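You operate a simulated robot arm through the tools that you are given. There is no shell and no other tool. Be economical: measure what you need, move in short steps, check, and stop when the job is done.

You are at the controls of a simulated robot arm. One attempt, no reset.

## Task
Set the heat press for the red patch and prove it warms up.
Fine: heat and seconds dials as printed on the patch, switch on, wait for READY, switch off; lever stays up.
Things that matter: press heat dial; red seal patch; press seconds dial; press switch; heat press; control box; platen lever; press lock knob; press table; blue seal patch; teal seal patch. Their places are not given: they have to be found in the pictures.

Only the result counts: the job must be done as asked and must still hold three seconds after the hand-in. Knocking over, shifting, dropping, spilling or breaking anything else fails it.

## Robot
A 6-joint arm with a two-finger parallel gripper, fixed in place. Base frame: the origin is at the foot of the arm, x ahead of it, y to its left, z up. Readings come in m, degrees, newtons and seconds.
With the tool pointing down near the work surface it reaches from about 0.26 to 0.68 m from the base axis. Its first joint turns from -66.0 to 66.0 degrees. Payload 2.9 kg.
Tool frame: the origin (TCP) lies between the finger pads and is the grasp point; the fingertips stand 0.03 m ahead of it; z points along the fingers, y is the line along which they close. The gripper opens to 0.11 m. The fingers are 0.02 m wide and 0.01 m thick; the gripper's body (0.048 by 0.112 m) begins 0.055 m behind the TCP.
Orientation is told as [roll, pitch, yaw] about the base's x, y, z axes, in that order, counted from this pose: with the fingers straight down and closing along the base's y, the tool's x points along the base's -x, its y along +y and its z along -z.

## Interface
- The arm moves only by the tool apply_moves. Its arguments are lists of equal length, an entry for each row: "rot": the turn, a rotation vector about the tool's x, y, z in degrees, a list of three; "xyz": the shift along the tool's x, y, z in m, a list of three; "hand": the opening in per cent of the stroke, from 0 (shut) to 100 (fully open). In form: {"rot": [[wx, wy, wz], ...], "xyz": [[dx, dy, dz], ...], "hand": [hand, ...]}. A call has 1 to 10 rows; each row shifts and turns the commanded pose from where the row before left it, along the tool's axes as they then stand. Rows are played at 5 a second. More than 0.05 m and 8.6 degrees between two rows, or a gripper value outside its range, and nothing of the call is played. A pose out of reach is approached as far as the arm can. The call stops where the force on the tool passes 90 N (or 10 N more than at its start, if that is more) or the arm is blocked; 0.2 s more then pass. Each finger travels about 0.108 m/s and halts on what it meets, pressing with about 30 N; the grip force reading is that of the motor and also rises with nothing between the fingers. The clock runs only during rows and for 0.2 s after the last one: add rows that do not move to give the fingers time. It gives the time, the measured TCP pose, the force on the tool (base axes), the opening and the grip force at its end, in the units of the frame above (readings bear some noise).
- Cameras (640 x 400 px; columns grow to the right, rows downward): "scene" is fixed at [0.084, 0.4573, 1.3902]; the picture's right is [-0.64, -0.77, 0.00], its down [-0.43, 0.36, -0.83] and it looks along [0.64, -0.53, -0.56] (base axes); focal length 292 px, centre (320, 200). "wrist" rides on the gripper at [-0.036, 0, -0.057] in the tool frame; the picture's right is [0.00, -1.00, 0.00], its down [0.97, 0.00, -0.24] and it looks along [0.24, 0.00, 0.97] (tool axes); focal length 218 px, centre (320, 200).
- grab_frame(camera): a new picture of that camera. The clock stands still meanwhile.
- measure_at(camera, pixels): for up to 12 pixels [column, row] of the newest picture of that camera ("zoom" is the newest enlarged one), the place [x, y, z] in the base frame of the surface seen there, good to about 0.002 m, but the place of the scene camera against the robot may be out by one fixed shift of up to 0.025 m in any direction. The clock stands still meanwhile.
- close_up(camera, box): a new picture of the part [left, top, right, bottom] of that camera's present view, enlarged. The clock stands still meanwhile.
- sign_off(): hands the job in; it is judged then, once.

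Go step by step. Measure first, check grasps and placings, and put right what went wrong. The budget is 80 turns and 46 pictures, counting those below and the enlarged ones. Unless the task says otherwise, let go and move clear before handing in, and close with one line.

The tools are called after "Request:" as name(argument=value, ...) on one line, values as JSON. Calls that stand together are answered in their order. apply_moves: Moves the arm, as the interface text tells. Its arguments: {"type":"object","properties":{"rot":{"type":"array","items":{"type":"array","items":{"type":"number"}}},"xyz":{"type":"array","items":{"type":"array","items":{"type":"number"}}},"hand":{"type":"array","items":{"type":"number"}}},"required":["rot","xyz","hand"]} The other tools are called the same way: grab_frame (camera) takes a picture; measure_at (camera, pixels) gives the place of the surface under pixels of a picture; close_up (camera, box) takes an enlarged picture of a part of a camera's view; sign_off () hands the job in.

At the start:

```text
clock: 0.0
position: [0.377, 0.0751, 1.2228]
ee_rot: [0.0, 0.1, 0.0]
wrist_force: [-1.1, 0.5, -0.2]
grip_width: 0.1101
finger_force: 0.1
```

scene: 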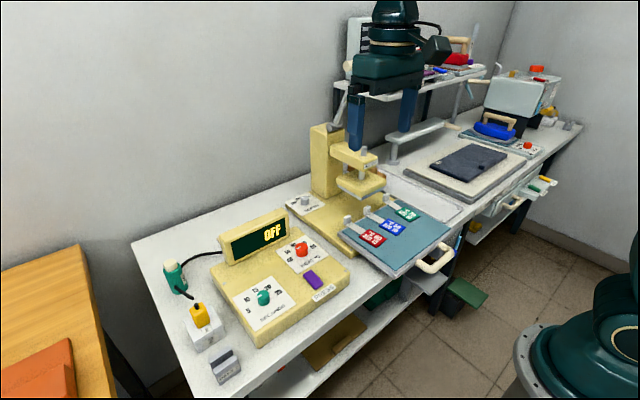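
wrist: 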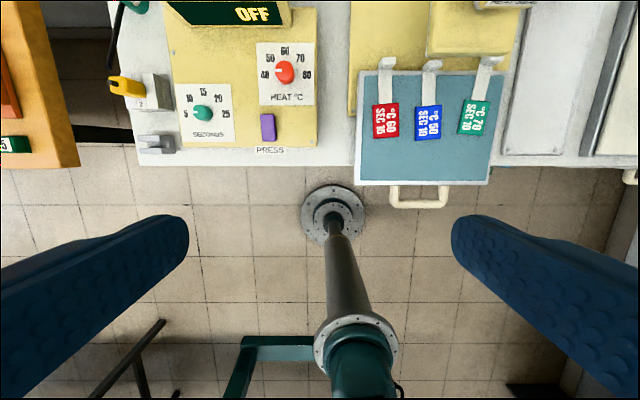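

The wrist view shows the control box (heat dial at 285,72, seconds dial at 202,113, switch at 268,127) and patches at (385,120). I take enlarged views to read the patch and dials.

Request:
close_up(camera="wrist", box=[360, 90, 500, 150])

Request:
close_up(camera="wrist", box=[160, 30, 330, 160])

Request:
close_up(camera="scene", box=[210, 200, 370, 350])

```text
4.57 times, centred on (430, 120) of wrist
```

zoom: 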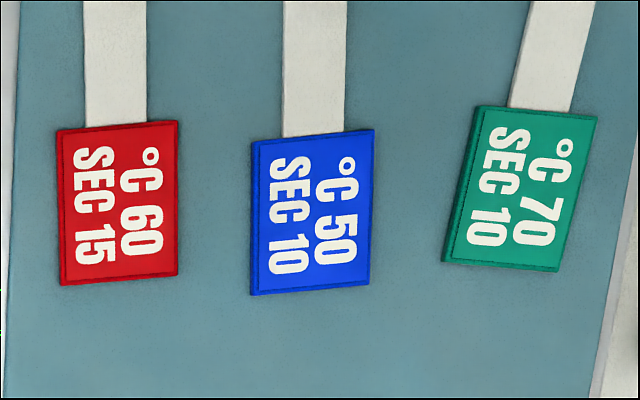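

```text
3.08 times, centred on (245, 95) of wrist
```

zoom: 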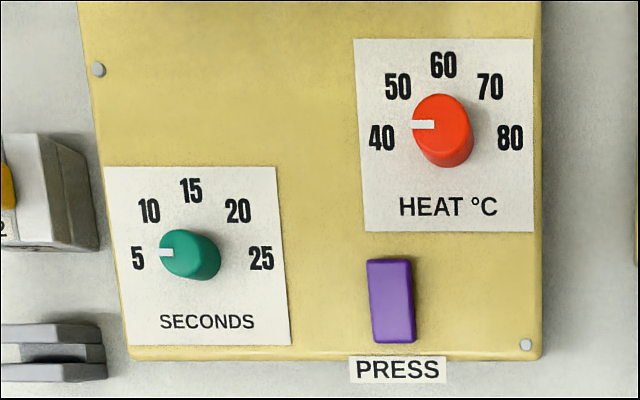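

```text
2.67 times, centred on (290, 275) of scene
```

zoom: 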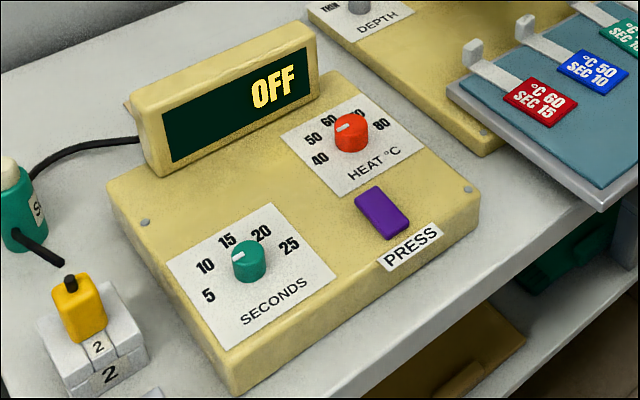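

The red patch says 60 °C and 15 SEC; both pointers now sit at the left end (40 and 5). I measure the knobs, labels and switch in the wrist view.

Request:
measure_at(camera="wrist", pixels=[[286, 72], [278, 70], [265, 74], [285, 49], [307, 74], [202, 113], [186, 114], [203, 92], [226, 113], [268, 122], [268, 135], [225, 60]])

Request:
close_up(camera="wrist", box=[250, 40, 320, 84])

```text
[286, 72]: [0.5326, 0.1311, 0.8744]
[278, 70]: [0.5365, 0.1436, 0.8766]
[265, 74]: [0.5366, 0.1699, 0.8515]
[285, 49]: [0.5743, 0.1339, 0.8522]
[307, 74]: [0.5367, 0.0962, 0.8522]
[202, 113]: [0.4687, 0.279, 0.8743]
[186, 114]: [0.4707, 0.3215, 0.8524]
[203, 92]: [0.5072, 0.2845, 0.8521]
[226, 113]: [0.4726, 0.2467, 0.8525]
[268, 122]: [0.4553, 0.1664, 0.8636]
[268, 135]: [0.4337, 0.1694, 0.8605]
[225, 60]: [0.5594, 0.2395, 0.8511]
```

```text
9.09 times, centred on (285, 62) of wrist
```

zoom: 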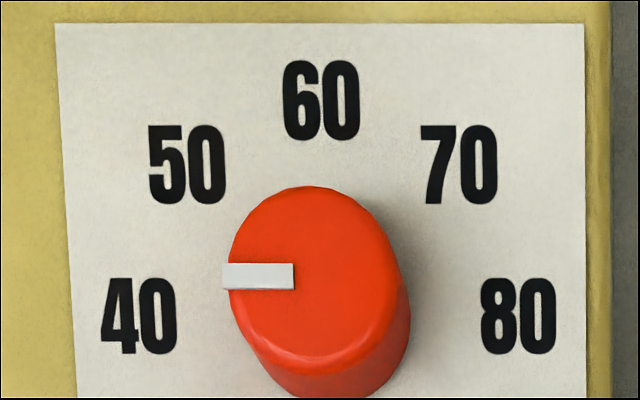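

Request:
measure_at(camera="scene", pixels=[[250, 218], [285, 210], [288, 228], [225, 240], [231, 264], [302, 248], [312, 277], [308, 281], [264, 297], [330, 160], [360, 180], [349, 222]])

Request:
measure_at(camera="wrist", pixels=[[230, 26], [230, 5], [285, 26], [285, 10], [262, 116], [274, 116], [263, 141], [275, 140], [268, 118], [268, 140], [268, 128], [255, 128]])

Request:
close_up(camera="scene", box=[285, 260, 345, 300])

```text
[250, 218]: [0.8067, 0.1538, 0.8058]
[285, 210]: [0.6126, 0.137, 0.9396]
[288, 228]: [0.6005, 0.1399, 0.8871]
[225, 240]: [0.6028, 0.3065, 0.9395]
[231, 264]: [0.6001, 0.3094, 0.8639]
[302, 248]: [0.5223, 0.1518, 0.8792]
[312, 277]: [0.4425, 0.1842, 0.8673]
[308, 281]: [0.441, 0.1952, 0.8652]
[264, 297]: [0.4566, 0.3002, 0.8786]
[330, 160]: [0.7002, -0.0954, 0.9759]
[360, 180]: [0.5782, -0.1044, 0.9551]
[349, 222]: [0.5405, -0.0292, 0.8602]
```

```text
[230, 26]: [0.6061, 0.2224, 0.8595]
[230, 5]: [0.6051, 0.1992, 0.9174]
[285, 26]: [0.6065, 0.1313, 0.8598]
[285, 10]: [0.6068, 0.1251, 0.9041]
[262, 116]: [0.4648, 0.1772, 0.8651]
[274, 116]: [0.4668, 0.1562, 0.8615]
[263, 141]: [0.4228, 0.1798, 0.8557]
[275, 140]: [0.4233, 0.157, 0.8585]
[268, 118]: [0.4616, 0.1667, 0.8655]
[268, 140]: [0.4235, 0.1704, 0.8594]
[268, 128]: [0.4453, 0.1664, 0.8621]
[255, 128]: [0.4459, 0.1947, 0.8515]
```

```text
10.00 times, centred on (315, 280) of scene
```

zoom: 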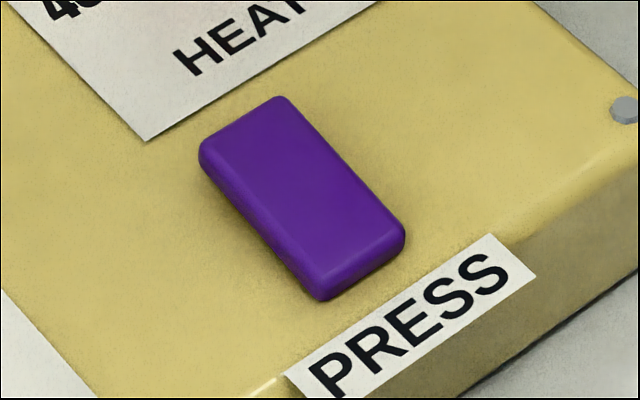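

Rocker's far half (x≈0.46) is raised, so that is the "on" side; near half is "off". I move above the heat dial at about (0.536, 0.133).

Request:
apply_moves(rot=[[0, 0, 0], [0, 0, 0], [0, 0, 0], [0, 0, 0], [0, 0, 0], [0, 0, 0], [0, 0, 0], [0, 0, 0], [0, 0, 0]], xyz=[[-0.0199, 0.0072, 0.0338], [-0.0199, 0.0072, 0.0338], [-0.0199, 0.0072, 0.0338], [-0.0199, 0.0072, 0.0338], [-0.0199, 0.0072, 0.0338], [-0.0199, 0.0072, 0.0338], [-0.0199, 0.0072, 0.0338], [-0.0199, 0.0072, 0.0338], [0, 0, 0]], hand=[55, 55, 55, 55, 55, 55, 55, 55, 55])

Request:
apply_moves(rot=[[0, 0, -7.5], [0, 0, -7.5], [0, 0, -7.5], [0, 0, -7.5], [0, 0, -7.5], [0, 0, -7.5], [0, 0, 0]], xyz=[[0, 0, 0], [0, 0, 0], [0, 0, 0], [0, 0, 0], [0, 0, 0], [0, 0, 0], [0, 0, 0]], hand=[55, 55, 55, 55, 55, 55, 55])

Request:
grab_frame(camera="wrist")

Request:
grab_frame(camera="scene")

```text
clock: 2.0
position: [0.5357, 0.1332, 0.9518]
ee_rot: [0.1, 0.0, 0.0]
wrist_force: [-0.7, 0.3, 0.6]
grip_width: 0.0607
finger_force: 0.0
```

```text
clock: 3.6
position: [0.5344, 0.1319, 0.9515]
ee_rot: [-0.1, 0.0, 45.0]
wrist_force: [-0.4, 0.1, 0.3]
grip_width: 0.0605
finger_force: 0.1
```

```text
38 pictures are left
```

wrist: 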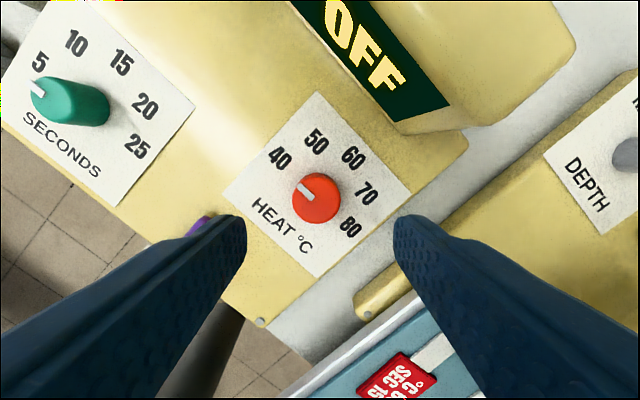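

```text
37 pictures are left
```

scene: 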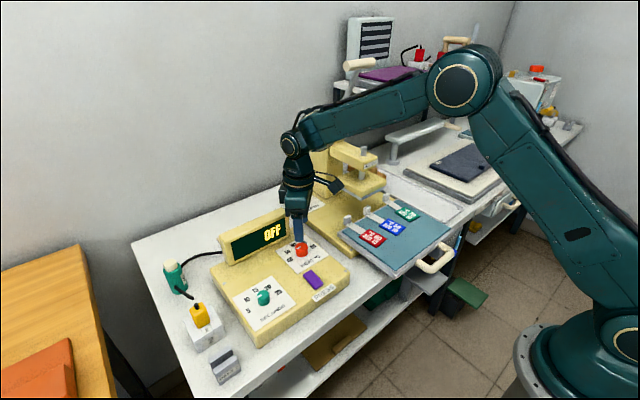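

The dial is centred between the fingers (knob at 316,197). I measure its edges to refine the centre.

Request:
measure_at(camera="wrist", pixels=[[316, 195], [297, 195], [337, 197], [318, 176], [316, 215], [304, 187], [280, 157], [353, 156], [350, 229], [315, 232]])

```text
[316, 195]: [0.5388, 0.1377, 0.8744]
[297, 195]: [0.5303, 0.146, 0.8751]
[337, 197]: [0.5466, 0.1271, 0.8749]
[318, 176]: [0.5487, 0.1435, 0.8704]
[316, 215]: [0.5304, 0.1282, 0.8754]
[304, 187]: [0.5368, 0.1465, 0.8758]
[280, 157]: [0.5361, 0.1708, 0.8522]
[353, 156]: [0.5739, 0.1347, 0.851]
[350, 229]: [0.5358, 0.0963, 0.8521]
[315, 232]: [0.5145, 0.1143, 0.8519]
```

Request:
apply_moves(rot=[[0, 0, 0], [0, 0, 0], [0, 0, 0], [0, 0, 0]], xyz=[[-0.004, 0, 0.022], [0, 0, 0.022], [0, 0, 0.0205], [0, 0, 0]], hand=[55, 55, 55, 55])

Request:
apply_moves(rot=[[0, 0, 0], [0, 0, 0], [0, 0, 0], [0, 0, 0]], xyz=[[0, 0, 0], [0, 0, 0], [0, 0, 0], [0, 0, 0]], hand=[40, 32, 20, 20])

Request:
grab_frame(camera="wrist")

```text
clock: 4.6
position: [0.5389, 0.135, 0.8869]
ee_rot: [-0.1, 0.0, 45.0]
wrist_force: [0.4, 1.2, 0.3]
grip_width: 0.0604
finger_force: 0.1
```

```text
clock: 5.6
position: [0.537, 0.1364, 0.8886]
ee_rot: [0.1, 0.2, 45.3]
wrist_force: [-12.8, 12.2, 2.6]
grip_width: 0.0312
finger_force: 44.5
```

```text
36 pictures are left
```

wrist: 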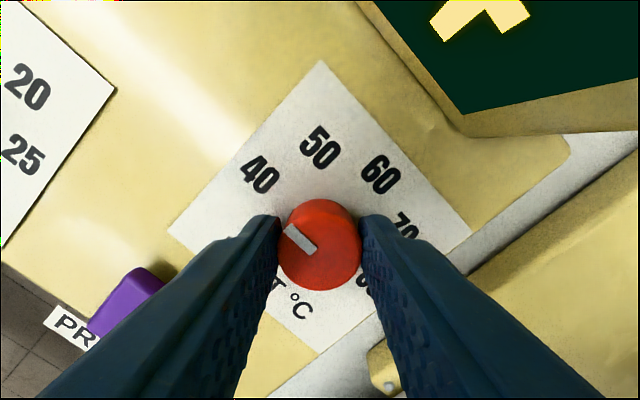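

Grip holds the knob (0.031 m), with a 2 mm sideways offset. I correct that and turn clockwise 45° first.

Request:
apply_moves(rot=[[0, 0, 0], [0, 0, 7.5], [0, 0, 7.5], [0, 0, 7.5], [0, 0, 7.5], [0, 0, 7.5], [0, 0, 7.5], [0, 0, 0]], xyz=[[0, 0.0022, 0], [0, 0, 0], [0, 0, 0], [0, 0, 0], [0, 0, 0], [0, 0, 0], [0, 0, 0], [0, 0, 0]], hand=[20, 20, 20, 20, 20, 20, 20, 20])

Request:
grab_frame(camera="wrist")

```text
clock: 7.4
position: [0.5375, 0.1345, 0.8878]
ee_rot: [-0.2, 0.1, -0.2]
wrist_force: [-8.1, -13.3, 12.8]
grip_width: 0.0309
finger_force: 45.3
```

```text
35 pictures are left
```

wrist: 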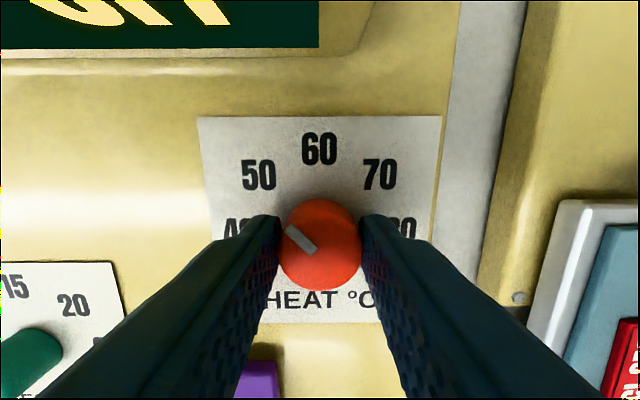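

The knob follows the gripper (pointer now at 50). I turn another 45°.

Request:
apply_moves(rot=[[0, 0, 0], [0, 0, 7.5], [0, 0, 7.5], [0, 0, 7.5], [0, 0, 7.5], [0, 0, 7.5], [0, 0, 7.5], [0, 0, 0]], xyz=[[0, -0.002, 0], [0, 0, 0], [0, 0, 0], [0, 0, 0], [0, 0, 0], [0, 0, 0], [0, 0, 0], [0, 0, 0]], hand=[20, 20, 20, 20, 20, 20, 20, 20])

Request:
grab_frame(camera="wrist")

```text
clock: 9.2
position: [0.5376, 0.1334, 0.8888]
ee_rot: [-0.1, 0.1, -45.1]
wrist_force: [-9.1, -19.3, 14.8]
grip_width: 0.0309
finger_force: 44.7
```

```text
34 pictures are left
```

wrist: 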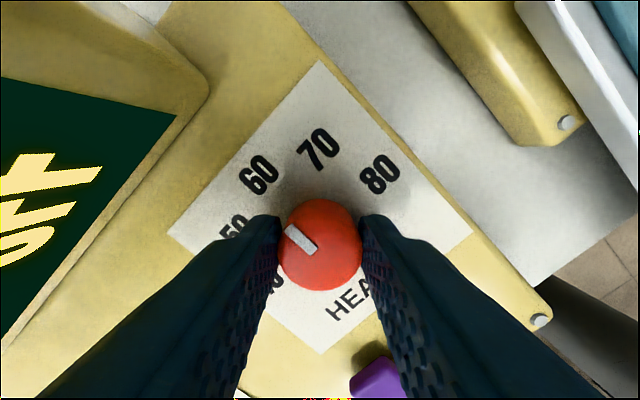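

The pointer aims at 60. I release and rise to check.

Request:
apply_moves(rot=[[0, 0, 0], [0, 0, 0], [0, 0, 0], [0, 0, 0], [0, 0, 0], [0, 0, 0], [0, 0, 0]], xyz=[[0, -0.001, 0], [0, 0, 0], [0, 0, 0], [0, 0, -0.03], [0, 0, -0.04], [0, 0, -0.03], [0, 0, 0]], hand=[40, 55, 55, 55, 55, 55, 55])

Request:
apply_moves(rot=[[0, 0, -7.5], [0, 0, -7.5], [0, 0, -7.5], [0, 0, -7.5], [0, 0, -7.5], [0, 0, -7.5], [0, 0, 0]], xyz=[[0, 0, 0], [0, 0, 0], [0, 0, 0], [0, 0, 0], [0, 0, 0], [0, 0, 0], [0, 0, 0]], hand=[55, 55, 55, 55, 55, 55, 55])

Request:
grab_frame(camera="wrist")

```text
clock: 10.8
position: [0.5345, 0.134, 0.9868]
ee_rot: [0.0, 0.0, -45.1]
wrist_force: [0.4, 0.4, 0.5]
grip_width: 0.0606
finger_force: 0.1
```

```text
clock: 12.4
position: [0.536, 0.1343, 0.9871]
ee_rot: [0.0, 0.0, 0.1]
wrist_force: [-0.1, -0.4, -0.3]
grip_width: 0.0605
finger_force: 0.1
```

```text
33 pictures are left
```

wrist: 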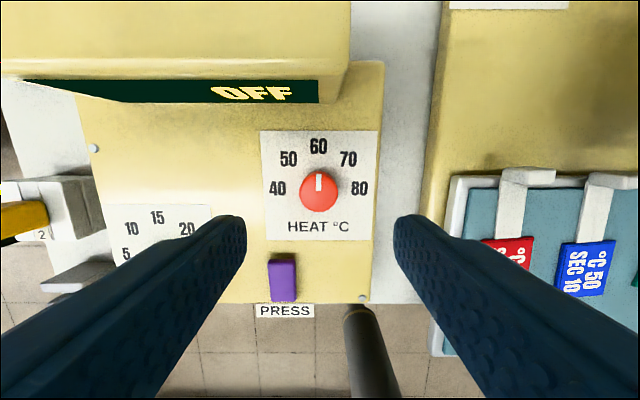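

Heat is set to 60. I move above the seconds dial at about (0.4705, 0.2835).

Request:
apply_moves(rot=[[0, 0, 0], [0, 0, 0], [0, 0, 0], [0, 0, 0], [0, 0, 0]], xyz=[[0.0164, 0.0373, 0], [0.0164, 0.0373, 0], [0.0164, 0.0373, 0], [0.0164, 0.0373, 0], [0, 0, 0]], hand=[55, 55, 55, 55, 55])

Request:
apply_moves(rot=[[0, 0, -7.5], [0, 0, -7.5], [0, 0, -7.5], [0, 0, -7.5], [0, 0, -7.5], [0, 0, -7.5], [0, 0, 0]], xyz=[[0, 0, 0], [0, 0, 0], [0, 0, 0], [0, 0, 0], [0, 0, 0], [0, 0, 0.03], [0, 0, 0]], hand=[55, 55, 55, 55, 55, 55, 55])

Request:
grab_frame(camera="wrist")

```text
clock: 13.6
position: [0.4708, 0.2823, 0.9872]
ee_rot: [0.1, 0.0, 0.1]
wrist_force: [-0.4, 0.2, 0.6]
grip_width: 0.0604
finger_force: 0.1
```

```text
clock: 15.2
position: [0.4708, 0.2831, 0.9581]
ee_rot: [0.0, 0.0, 45.2]
wrist_force: [0.7, 0.1, -0.4]
grip_width: 0.0605
finger_force: 0.0
```

```text
32 pictures are left
```

wrist: 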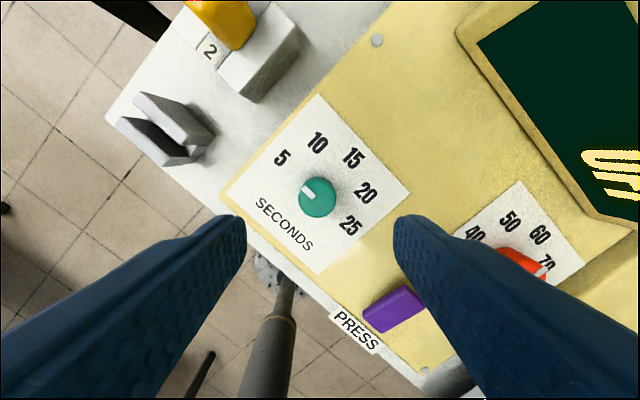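

Request:
measure_at(camera="wrist", pixels=[[318, 197], [301, 196], [335, 197], [317, 179], [317, 214], [283, 157], [353, 157], [350, 226], [265, 40], [240, 15]])

Request:
close_up(camera="wrist", box=[270, 130, 370, 230])

```text
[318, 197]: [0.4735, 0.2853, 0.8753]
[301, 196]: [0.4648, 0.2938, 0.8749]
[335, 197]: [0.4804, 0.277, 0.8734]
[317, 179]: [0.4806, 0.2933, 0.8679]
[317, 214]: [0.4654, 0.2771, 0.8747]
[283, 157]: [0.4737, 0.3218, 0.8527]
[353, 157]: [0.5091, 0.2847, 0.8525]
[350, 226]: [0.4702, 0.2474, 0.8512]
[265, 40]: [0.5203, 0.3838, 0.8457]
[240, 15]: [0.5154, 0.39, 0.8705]
```

```text
4.00 times, centred on (320, 180) of wrist
```

zoom: 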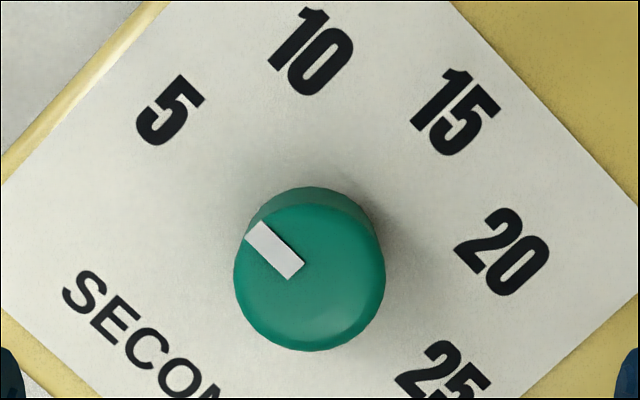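

Request:
apply_moves(rot=[[0, 0, 0], [0, 0, 0], [0, 0, 0], [0, 0, 0], [0, 0, 0], [0, 0, 0], [0, 0, 0], [0, 0, 0]], xyz=[[-0.001, 0, 0.025], [0, 0, 0.025], [0, 0, 0.021], [0, 0, 0], [0, 0, 0], [0, 0, 0], [0, 0, 0], [0, 0, 0]], hand=[55, 55, 55, 55, 40, 32, 18, 18])

Request:
grab_frame(camera="wrist")

```text
clock: 17.0
position: [0.4706, 0.2847, 0.8874]
ee_rot: [0.1, 0.1, 45.2]
wrist_force: [-11.3, 11.3, 1.1]
grip_width: 0.0246
finger_force: 45.0
```

```text
30 pictures are left
```

wrist: 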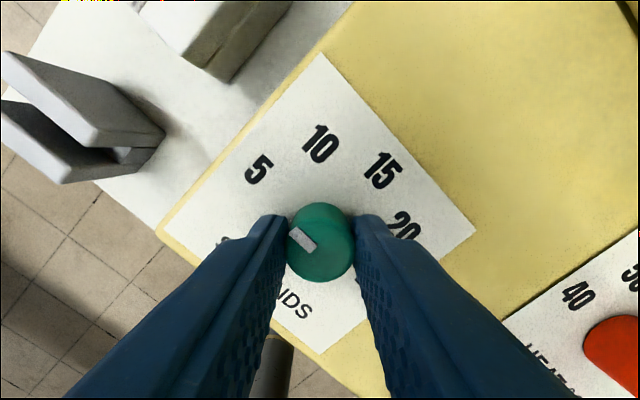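

The teal knob is gripped (0.025 m). I turn it clockwise 45° with a small recentering.

Request:
apply_moves(rot=[[0, 0, 0], [0, 0, 7.5], [0, 0, 7.5], [0, 0, 7.5], [0, 0, 7.5], [0, 0, 7.5], [0, 0, 7.5], [0, 0, 0]], xyz=[[0, 0.0015, 0], [0, 0, 0], [0, 0, 0], [0, 0, 0], [0, 0, 0], [0, 0, 0], [0, 0, 0], [0, -0.001, 0]], hand=[15, 15, 15, 15, 15, 15, 15, 15])

Request:
apply_moves(rot=[[0, 0, 0], [0, 0, 7.5], [0, 0, 7.5], [0, 0, 7.5], [0, 0, 7.5], [0, 0, 7.5], [0, 0, 7.5], [0, 0, 0]], xyz=[[0, -0.001, 0], [0, 0, 0], [0, 0, 0], [0, 0, 0], [0, 0, 0], [0, 0, 0], [0, 0, 0], [0, -0.001, 0]], hand=[15, 15, 15, 15, 15, 15, 15, 15])

Request:
grab_frame(camera="wrist")

```text
clock: 18.8
position: [0.4702, 0.2846, 0.8866]
ee_rot: [0.1, -0.1, 0.0]
wrist_force: [-0.1, 13.8, -6.8]
grip_width: 0.0252
finger_force: 44.9
```

```text
clock: 20.6
position: [0.4699, 0.2844, 0.8861]
ee_rot: [0.2, 0.1, -44.9]
wrist_force: [5.2, 26.8, -12.7]
grip_width: 0.0251
finger_force: 45.1
```

```text
29 pictures are left
```

wrist: 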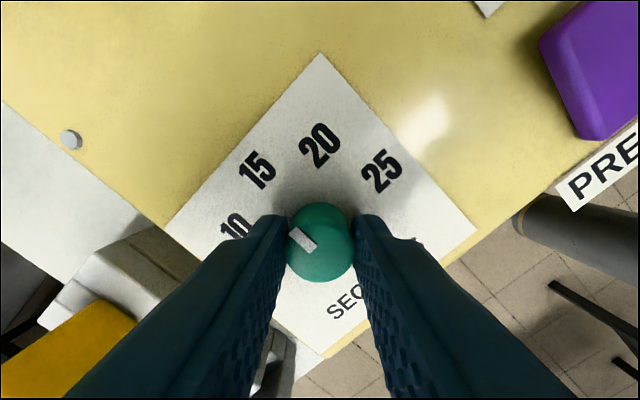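

The pointer aims at 15. I ease the side load, release, rise and turn back.

Request:
apply_moves(rot=[[0, 0, 0], [0, 0, 0], [0, 0, 0], [0, 0, 0], [0, 0, 0], [0, 0, 0], [0, 0, 0]], xyz=[[0, 0.003, 0], [0, 0, 0], [0, 0, 0], [0, 0, -0.03], [0, 0, -0.04], [0, 0, -0.03], [0, 0, 0]], hand=[30, 50, 50, 50, 50, 50, 50])

Request:
apply_moves(rot=[[0, 0, -7.5], [0, 0, -7.5], [0, 0, -7.5], [0, 0, -7.5], [0, 0, -7.5], [0, 0, -7.5], [0, 0, 0]], xyz=[[0, 0, 0], [0, 0, 0], [0, 0, 0], [0, 0, 0], [0, 0, 0], [0, 0, 0], [0, 0, 0]], hand=[50, 50, 50, 50, 30, 10, 0])

Request:
grab_frame(camera="wrist")

```text
clock: 22.2
position: [0.4736, 0.2849, 0.987]
ee_rot: [0.0, 0.0, -45.1]
wrist_force: [0.3, -0.1, -0.3]
grip_width: 0.0551
finger_force: 0.1
```

```text
clock: 23.8
position: [0.4735, 0.2846, 0.9862]
ee_rot: [0.0, 0.1, 0.1]
wrist_force: [-0.5, 1.1, -0.6]
grip_width: 0.0001
finger_force: 30.1
```

```text
28 pictures are left
```

wrist: 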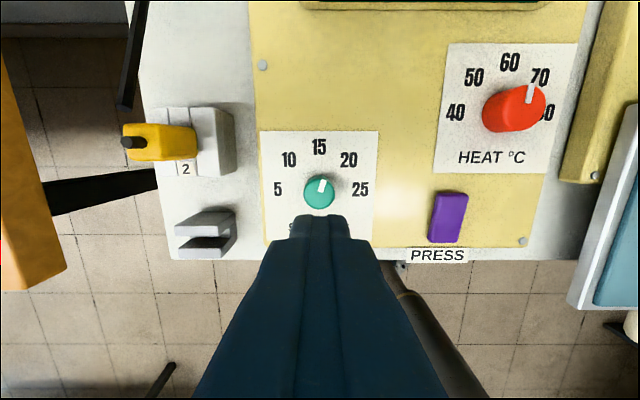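

The teal pointer seems slightly past vertical; I enlarge it.

Request:
close_up(camera="wrist", box=[265, 130, 375, 215])

Request:
close_up(camera="wrist", box=[435, 40, 580, 170])

```text
4.71 times, centred on (320, 172) of wrist
```

zoom: 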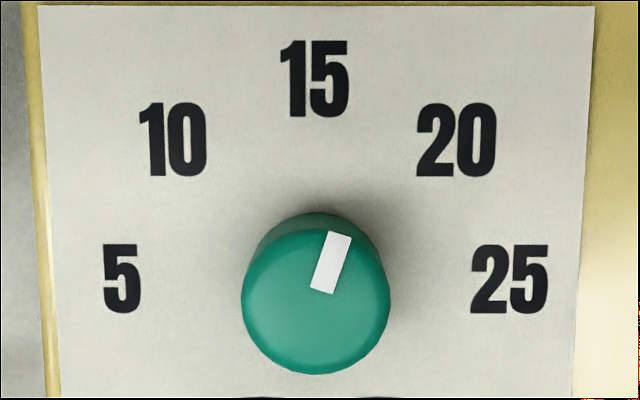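

```text
3.08 times, centred on (508, 105) of wrist
```

zoom: 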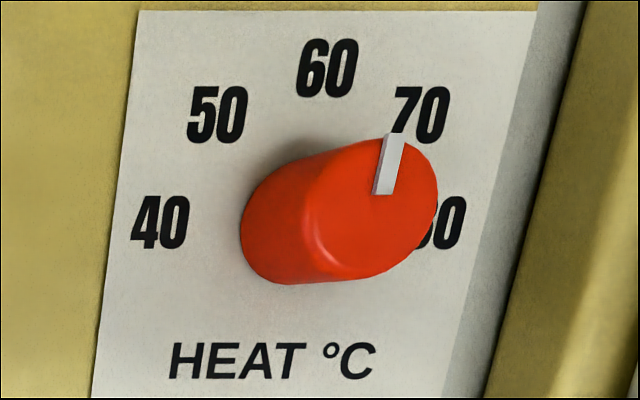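

The seconds pointer is about 18° past 15 (the sideways easing rolled it). I re-grip the dial to turn it back.

Request:
apply_moves(rot=[[0, 0, 0], [0, 0, 0], [0, 0, 0], [0, 0, 0], [0, 0, 0], [0, 0, 0], [0, 0, 0], [0, 0, 0], [0, 0, 0], [0, 0, 0]], xyz=[[0.0033, 0, 0], [0, 0, 0], [0, 0, 0.035], [0, 0, 0.035], [0, 0, 0.029], [0, 0, 0], [0, 0, 0], [0, 0, 0], [0, 0, 0], [0, 0, 0]], hand=[30, 50, 50, 50, 50, 50, 40, 30, 15, 15])

Request:
grab_frame(camera="wrist")

```text
clock: 26.0
position: [0.4702, 0.286, 0.8865]
ee_rot: [0.0, 0.0, 0.1]
wrist_force: [0.5, 7.1, -3.8]
grip_width: 0.0252
finger_force: 45.1
```

```text
25 pictures are left
```

wrist: 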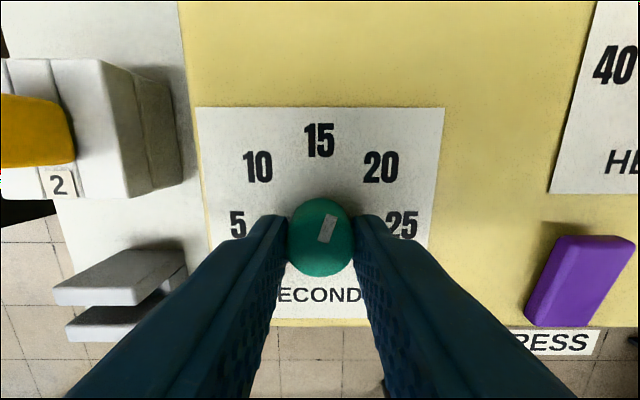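

Request:
apply_moves(rot=[[0, 0, -5.9], [0, 0, -5.9], [0, 0, -5.9], [0, 0, 0], [0, 0, 0]], xyz=[[0, 0, 0], [0, 0, 0], [0, 0, 0], [0, 0, 0], [0, 0, 0]], hand=[15, 15, 15, 15, 15])

Request:
apply_moves(rot=[[0, 0, 0], [0, 0, 0], [0, 0, 0], [0, 0, 0], [0, 0, 0], [0, 0, 5.9], [0, 0, 5.9], [0, 0, 5.9], [0, 0, 0], [0, 0, 0]], xyz=[[0, 0, 0], [0, 0, 0], [0, 0, 0], [0, 0, -0.03], [0, 0, -0.04], [0, 0, -0.03], [0, 0, 0], [0, 0, 0], [0, 0, 0], [0, 0, 0]], hand=[30, 50, 50, 50, 50, 50, 25, 10, 0, 0])

Request:
close_up(camera="wrist", box=[265, 130, 375, 215])

```text
clock: 27.2
position: [0.469, 0.2851, 0.8883]
ee_rot: [0.0, -0.1, 17.9]
wrist_force: [5.0, 9.2, -6.3]
grip_width: 0.0252
finger_force: 44.7
```

```text
clock: 29.4
position: [0.4689, 0.2842, 0.9867]
ee_rot: [0.0, 0.0, 0.0]
wrist_force: [0.5, 0.0, 0.5]
grip_width: 0.0
finger_force: 29.5
```

```text
4.71 times, centred on (320, 172) of wrist
```

zoom: 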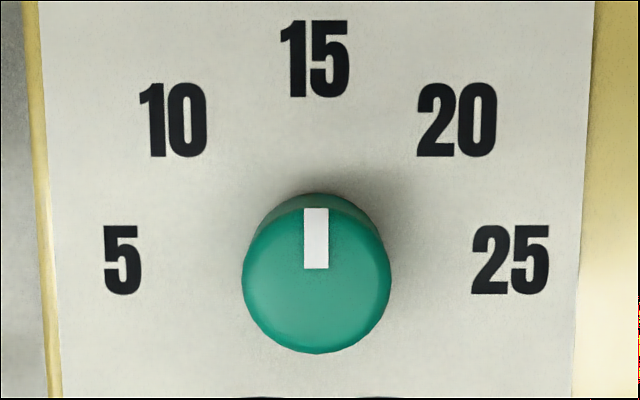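

Seconds is exactly at 15. With fingers shut I move above the raised far half of the switch at (0.461, 0.167).

Request:
apply_moves(rot=[[0, 0, 0], [0, 0, 0], [0, 0, 0], [0, 0, 0], [0, 0, 0], [0, 0, 0]], xyz=[[0.0026, -0.039, 0], [0.0026, -0.039, 0], [0.0026, -0.039, 0], [0, 0, 0.04], [0, 0, 0.035], [0, 0, 0]], hand=[0, 0, 0, 0, 0, 0])

Request:
grab_frame(camera="wrist")

Request:
grab_frame(camera="scene")

```text
clock: 30.8
position: [0.4617, 0.1673, 0.9129]
ee_rot: [0.0, 0.0, -0.2]
wrist_force: [-0.5, -1.0, 1.0]
grip_width: 0.0001
finger_force: 30.2
```

```text
23 pictures are left
```

wrist: 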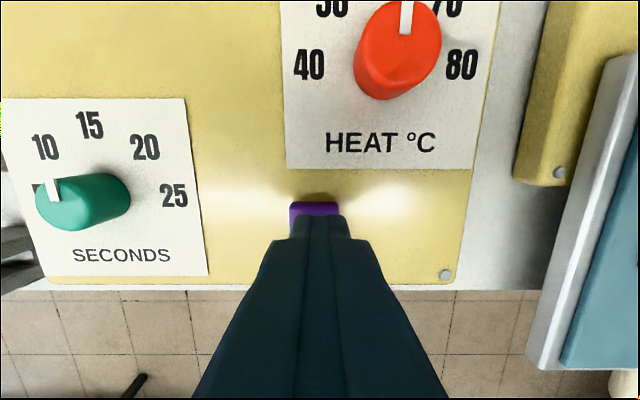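

```text
22 pictures are left
```

scene: 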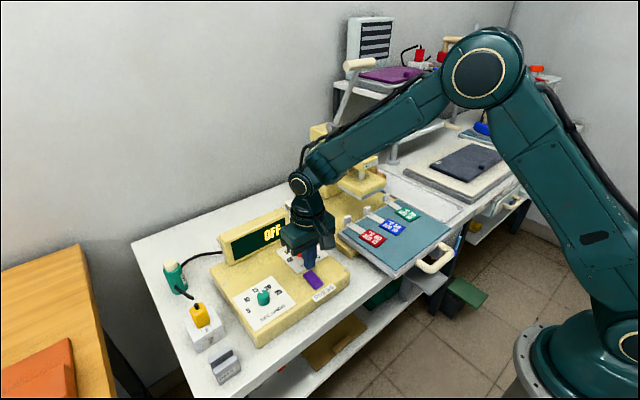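

The fingers are over the far end of the switch. I press down in small steps.

Request:
apply_moves(rot=[[0, 0, 0], [0, 0, 0], [0, 0, 0], [0, 0, 0], [0, 0, 0]], xyz=[[0, 0, 0.014], [0, 0, 0.003], [0, 0, 0.003], [0, 0, 0.002], [0, 0, 0.002]], hand=[0, 0, 0, 0, 0])

Request:
close_up(camera="scene", box=[210, 200, 370, 300])

```text
clock: 32.0
position: [0.4624, 0.1678, 0.8912]
ee_rot: [0.0, -0.2, 0.0]
wrist_force: [-7.2, -5.3, 30.3]
grip_width: 0.0001
finger_force: 29.7
```

```text
4.00 times, centred on (290, 250) of scene
```

zoom: 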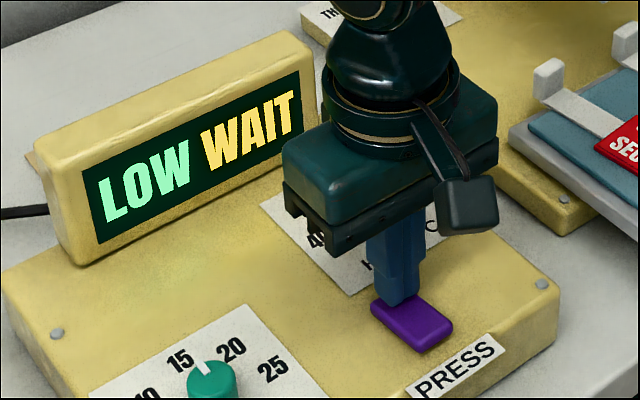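

The switch is on and the display reads "LOW WAIT". I rise, move above the near half, and wait.

Request:
apply_moves(rot=[[0, 0, 0], [0, 0, 0], [0, 0, 0], [0, 0, 0], [0, 0, 0], [0, 0, 0], [0, 0, 0], [0, 0, 0], [0, 0, 0], [0, 0, 0]], xyz=[[0, 0, -0.024], [0.033, 0, 0], [0, 0, 0], [0, 0, 0], [0, 0, 0], [0, 0, 0], [0, 0, 0], [0, 0, 0], [0, 0, 0], [0, 0, 0]], hand=[0, 0, 0, 0, 0, 0, 0, 0, 0, 0])

Request:
close_up(camera="scene", box=[210, 200, 370, 300])

```text
clock: 34.2
position: [0.4267, 0.1694, 0.9124]
ee_rot: [0.0, 0.1, 0.0]
wrist_force: [0.0, -0.3, 0.4]
grip_width: 0.0
finger_force: 29.8
```

```text
4.00 times, centred on (290, 250) of scene
```

zoom: 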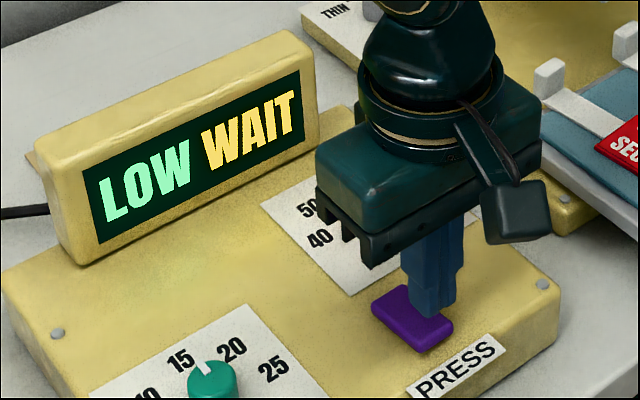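

Still "LOW WAIT". I wait further.

Request:
apply_moves(rot=[[0, 0, 0], [0, 0, 0], [0, 0, 0], [0, 0, 0], [0, 0, 0], [0, 0, 0], [0, 0, 0], [0, 0, 0], [0, 0, 0], [0, 0, 0]], xyz=[[0, 0, 0], [0, 0, 0], [0, 0, 0], [0, 0, 0], [0, 0, 0], [0, 0, 0], [0, 0, 0], [0, 0, 0], [0, 0, 0], [0, 0, 0]], hand=[0, 0, 0, 0, 0, 0, 0, 0, 0, 0])

Request:
apply_moves(rot=[[0, 0, 0], [0, 0, 0], [0, 0, 0], [0, 0, 0], [0, 0, 0], [0, 0, 0], [0, 0, 0], [0, 0, 0], [0, 0, 0], [0, 0, 0]], xyz=[[0, 0, 0], [0, 0, 0], [0, 0, 0], [0, 0, 0], [0, 0, 0], [0, 0, 0], [0, 0, 0], [0, 0, 0], [0, 0, 0], [0, 0, 0]], hand=[0, 0, 0, 0, 0, 0, 0, 0, 0, 0])

Request:
close_up(camera="scene", box=[210, 200, 370, 300])

```text
clock: 36.4
position: [0.4298, 0.1689, 0.9123]
ee_rot: [-0.1, 0.0, 0.0]
wrist_force: [0.9, 0.9, -0.7]
grip_width: 0.0
finger_force: 29.8
```

```text
clock: 38.6
position: [0.4286, 0.1685, 0.9132]
ee_rot: [0.0, -0.1, 0.0]
wrist_force: [0.1, 0.0, 0.4]
grip_width: 0.0
finger_force: 30.3
```

```text
4.00 times, centred on (290, 250) of scene
```

zoom: 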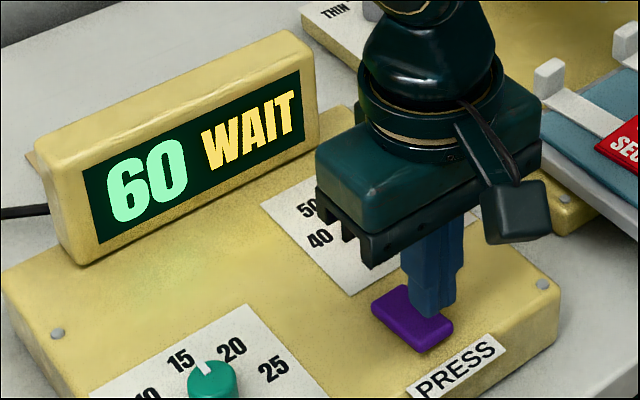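

The display now reads "60 WAIT"; it is warming. I wait more.

Request:
apply_moves(rot=[[0, 0, 0], [0, 0, 0], [0, 0, 0], [0, 0, 0], [0, 0, 0], [0, 0, 0], [0, 0, 0], [0, 0, 0], [0, 0, 0], [0, 0, 0]], xyz=[[0, 0, 0], [0, 0, 0], [0, 0, 0], [0, 0, 0], [0, 0, 0], [0, 0, 0], [0, 0, 0], [0, 0, 0], [0, 0, 0], [0, 0, 0]], hand=[0, 0, 0, 0, 0, 0, 0, 0, 0, 0])

Request:
close_up(camera="scene", box=[210, 200, 370, 300])

```text
clock: 40.8
position: [0.4273, 0.1692, 0.9123]
ee_rot: [-0.1, 0.0, 0.0]
wrist_force: [-0.2, -0.7, 0.4]
grip_width: 0.0003
finger_force: 30.1
```

```text
4.00 times, centred on (290, 250) of scene
```

zoom: 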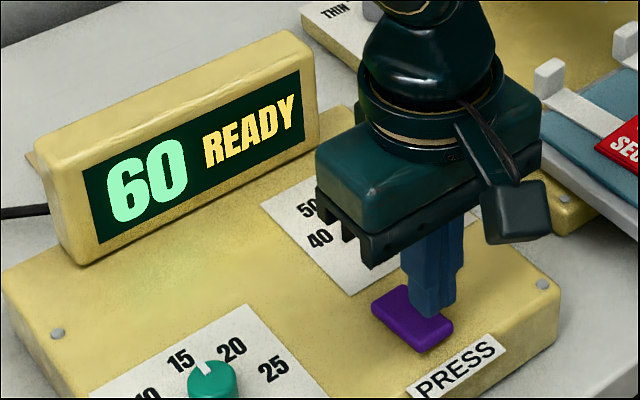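

The display reads "60 READY". I press the near half of the switch to turn it off.

Request:
apply_moves(rot=[[0, 0, 0], [0, 0, 0], [0, 0, 0], [0, 0, 0], [0, 0, 0]], xyz=[[0, 0, 0.014], [0, 0, 0.003], [0, 0, 0.003], [0, 0, 0.002], [0, 0, 0.002]], hand=[0, 0, 0, 0, 0])

Request:
close_up(camera="scene", box=[210, 200, 370, 300])

```text
clock: 42.0
position: [0.4282, 0.1674, 0.8915]
ee_rot: [0.0, -0.1, 0.0]
wrist_force: [-12.8, -2.9, 32.1]
grip_width: 0.0
finger_force: 29.9
```

```text
4.00 times, centred on (290, 250) of scene
```

zoom: 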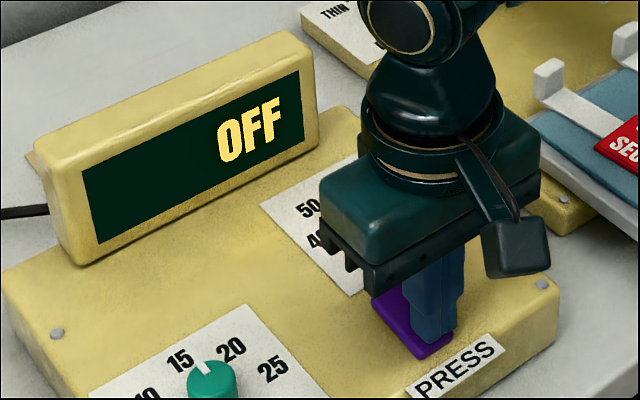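

It is off. I rise clear and check the whole scene.

Request:
apply_moves(rot=[[0, 0, 0], [0, 0, 0], [0, 0, 0], [0, 0, 0], [0, 0, 0], [0, 0, 0]], xyz=[[0, 0, -0.03], [0, 0, -0.05], [0, 0, -0.05], [0.02, 0, -0.04], [0.02, 0, -0.04], [0, 0, 0]], hand=[0, 0, 0, 0, 0, 0])

Request:
grab_frame(camera="scene")

Request:
close_up(camera="wrist", box=[140, 0, 460, 200])

```text
clock: 43.4
position: [0.3868, 0.1662, 1.0983]
ee_rot: [0.0, 0.1, -0.1]
wrist_force: [-0.2, -0.7, 0.3]
grip_width: 0.0
finger_force: 30.3
```

```text
16 pictures are left
```

scene: 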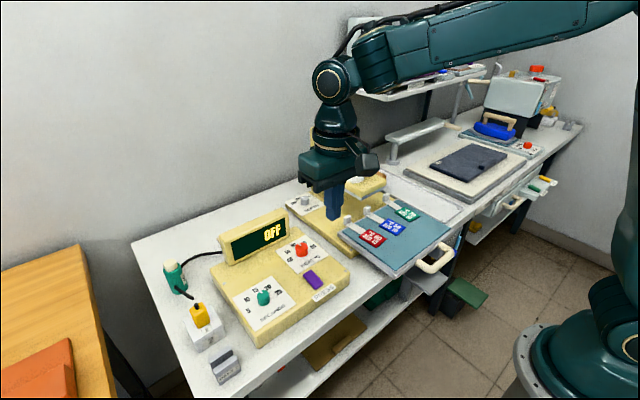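

```text
2.00 times, centred on (300, 100) of wrist
```

zoom: 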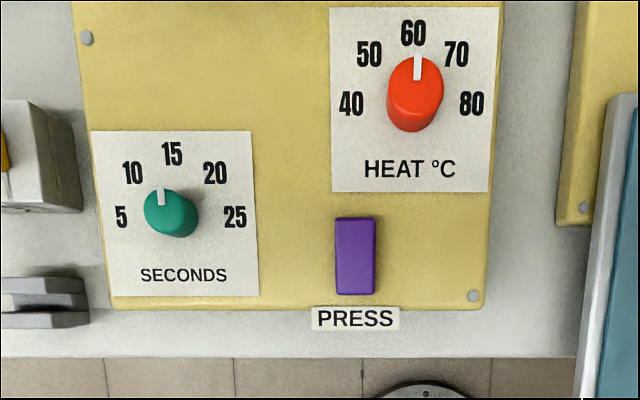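

Heat points to 60 and seconds to 15, the display shows OFF, and everything else is in place with the arm clear. I hand in.

Request:
sign_off()

```text
The job is handed in.
```

The press is set to 60 °C and 15 seconds as the red patch says; it warmed up to READY, I switched it off again, and I never touched the lever.
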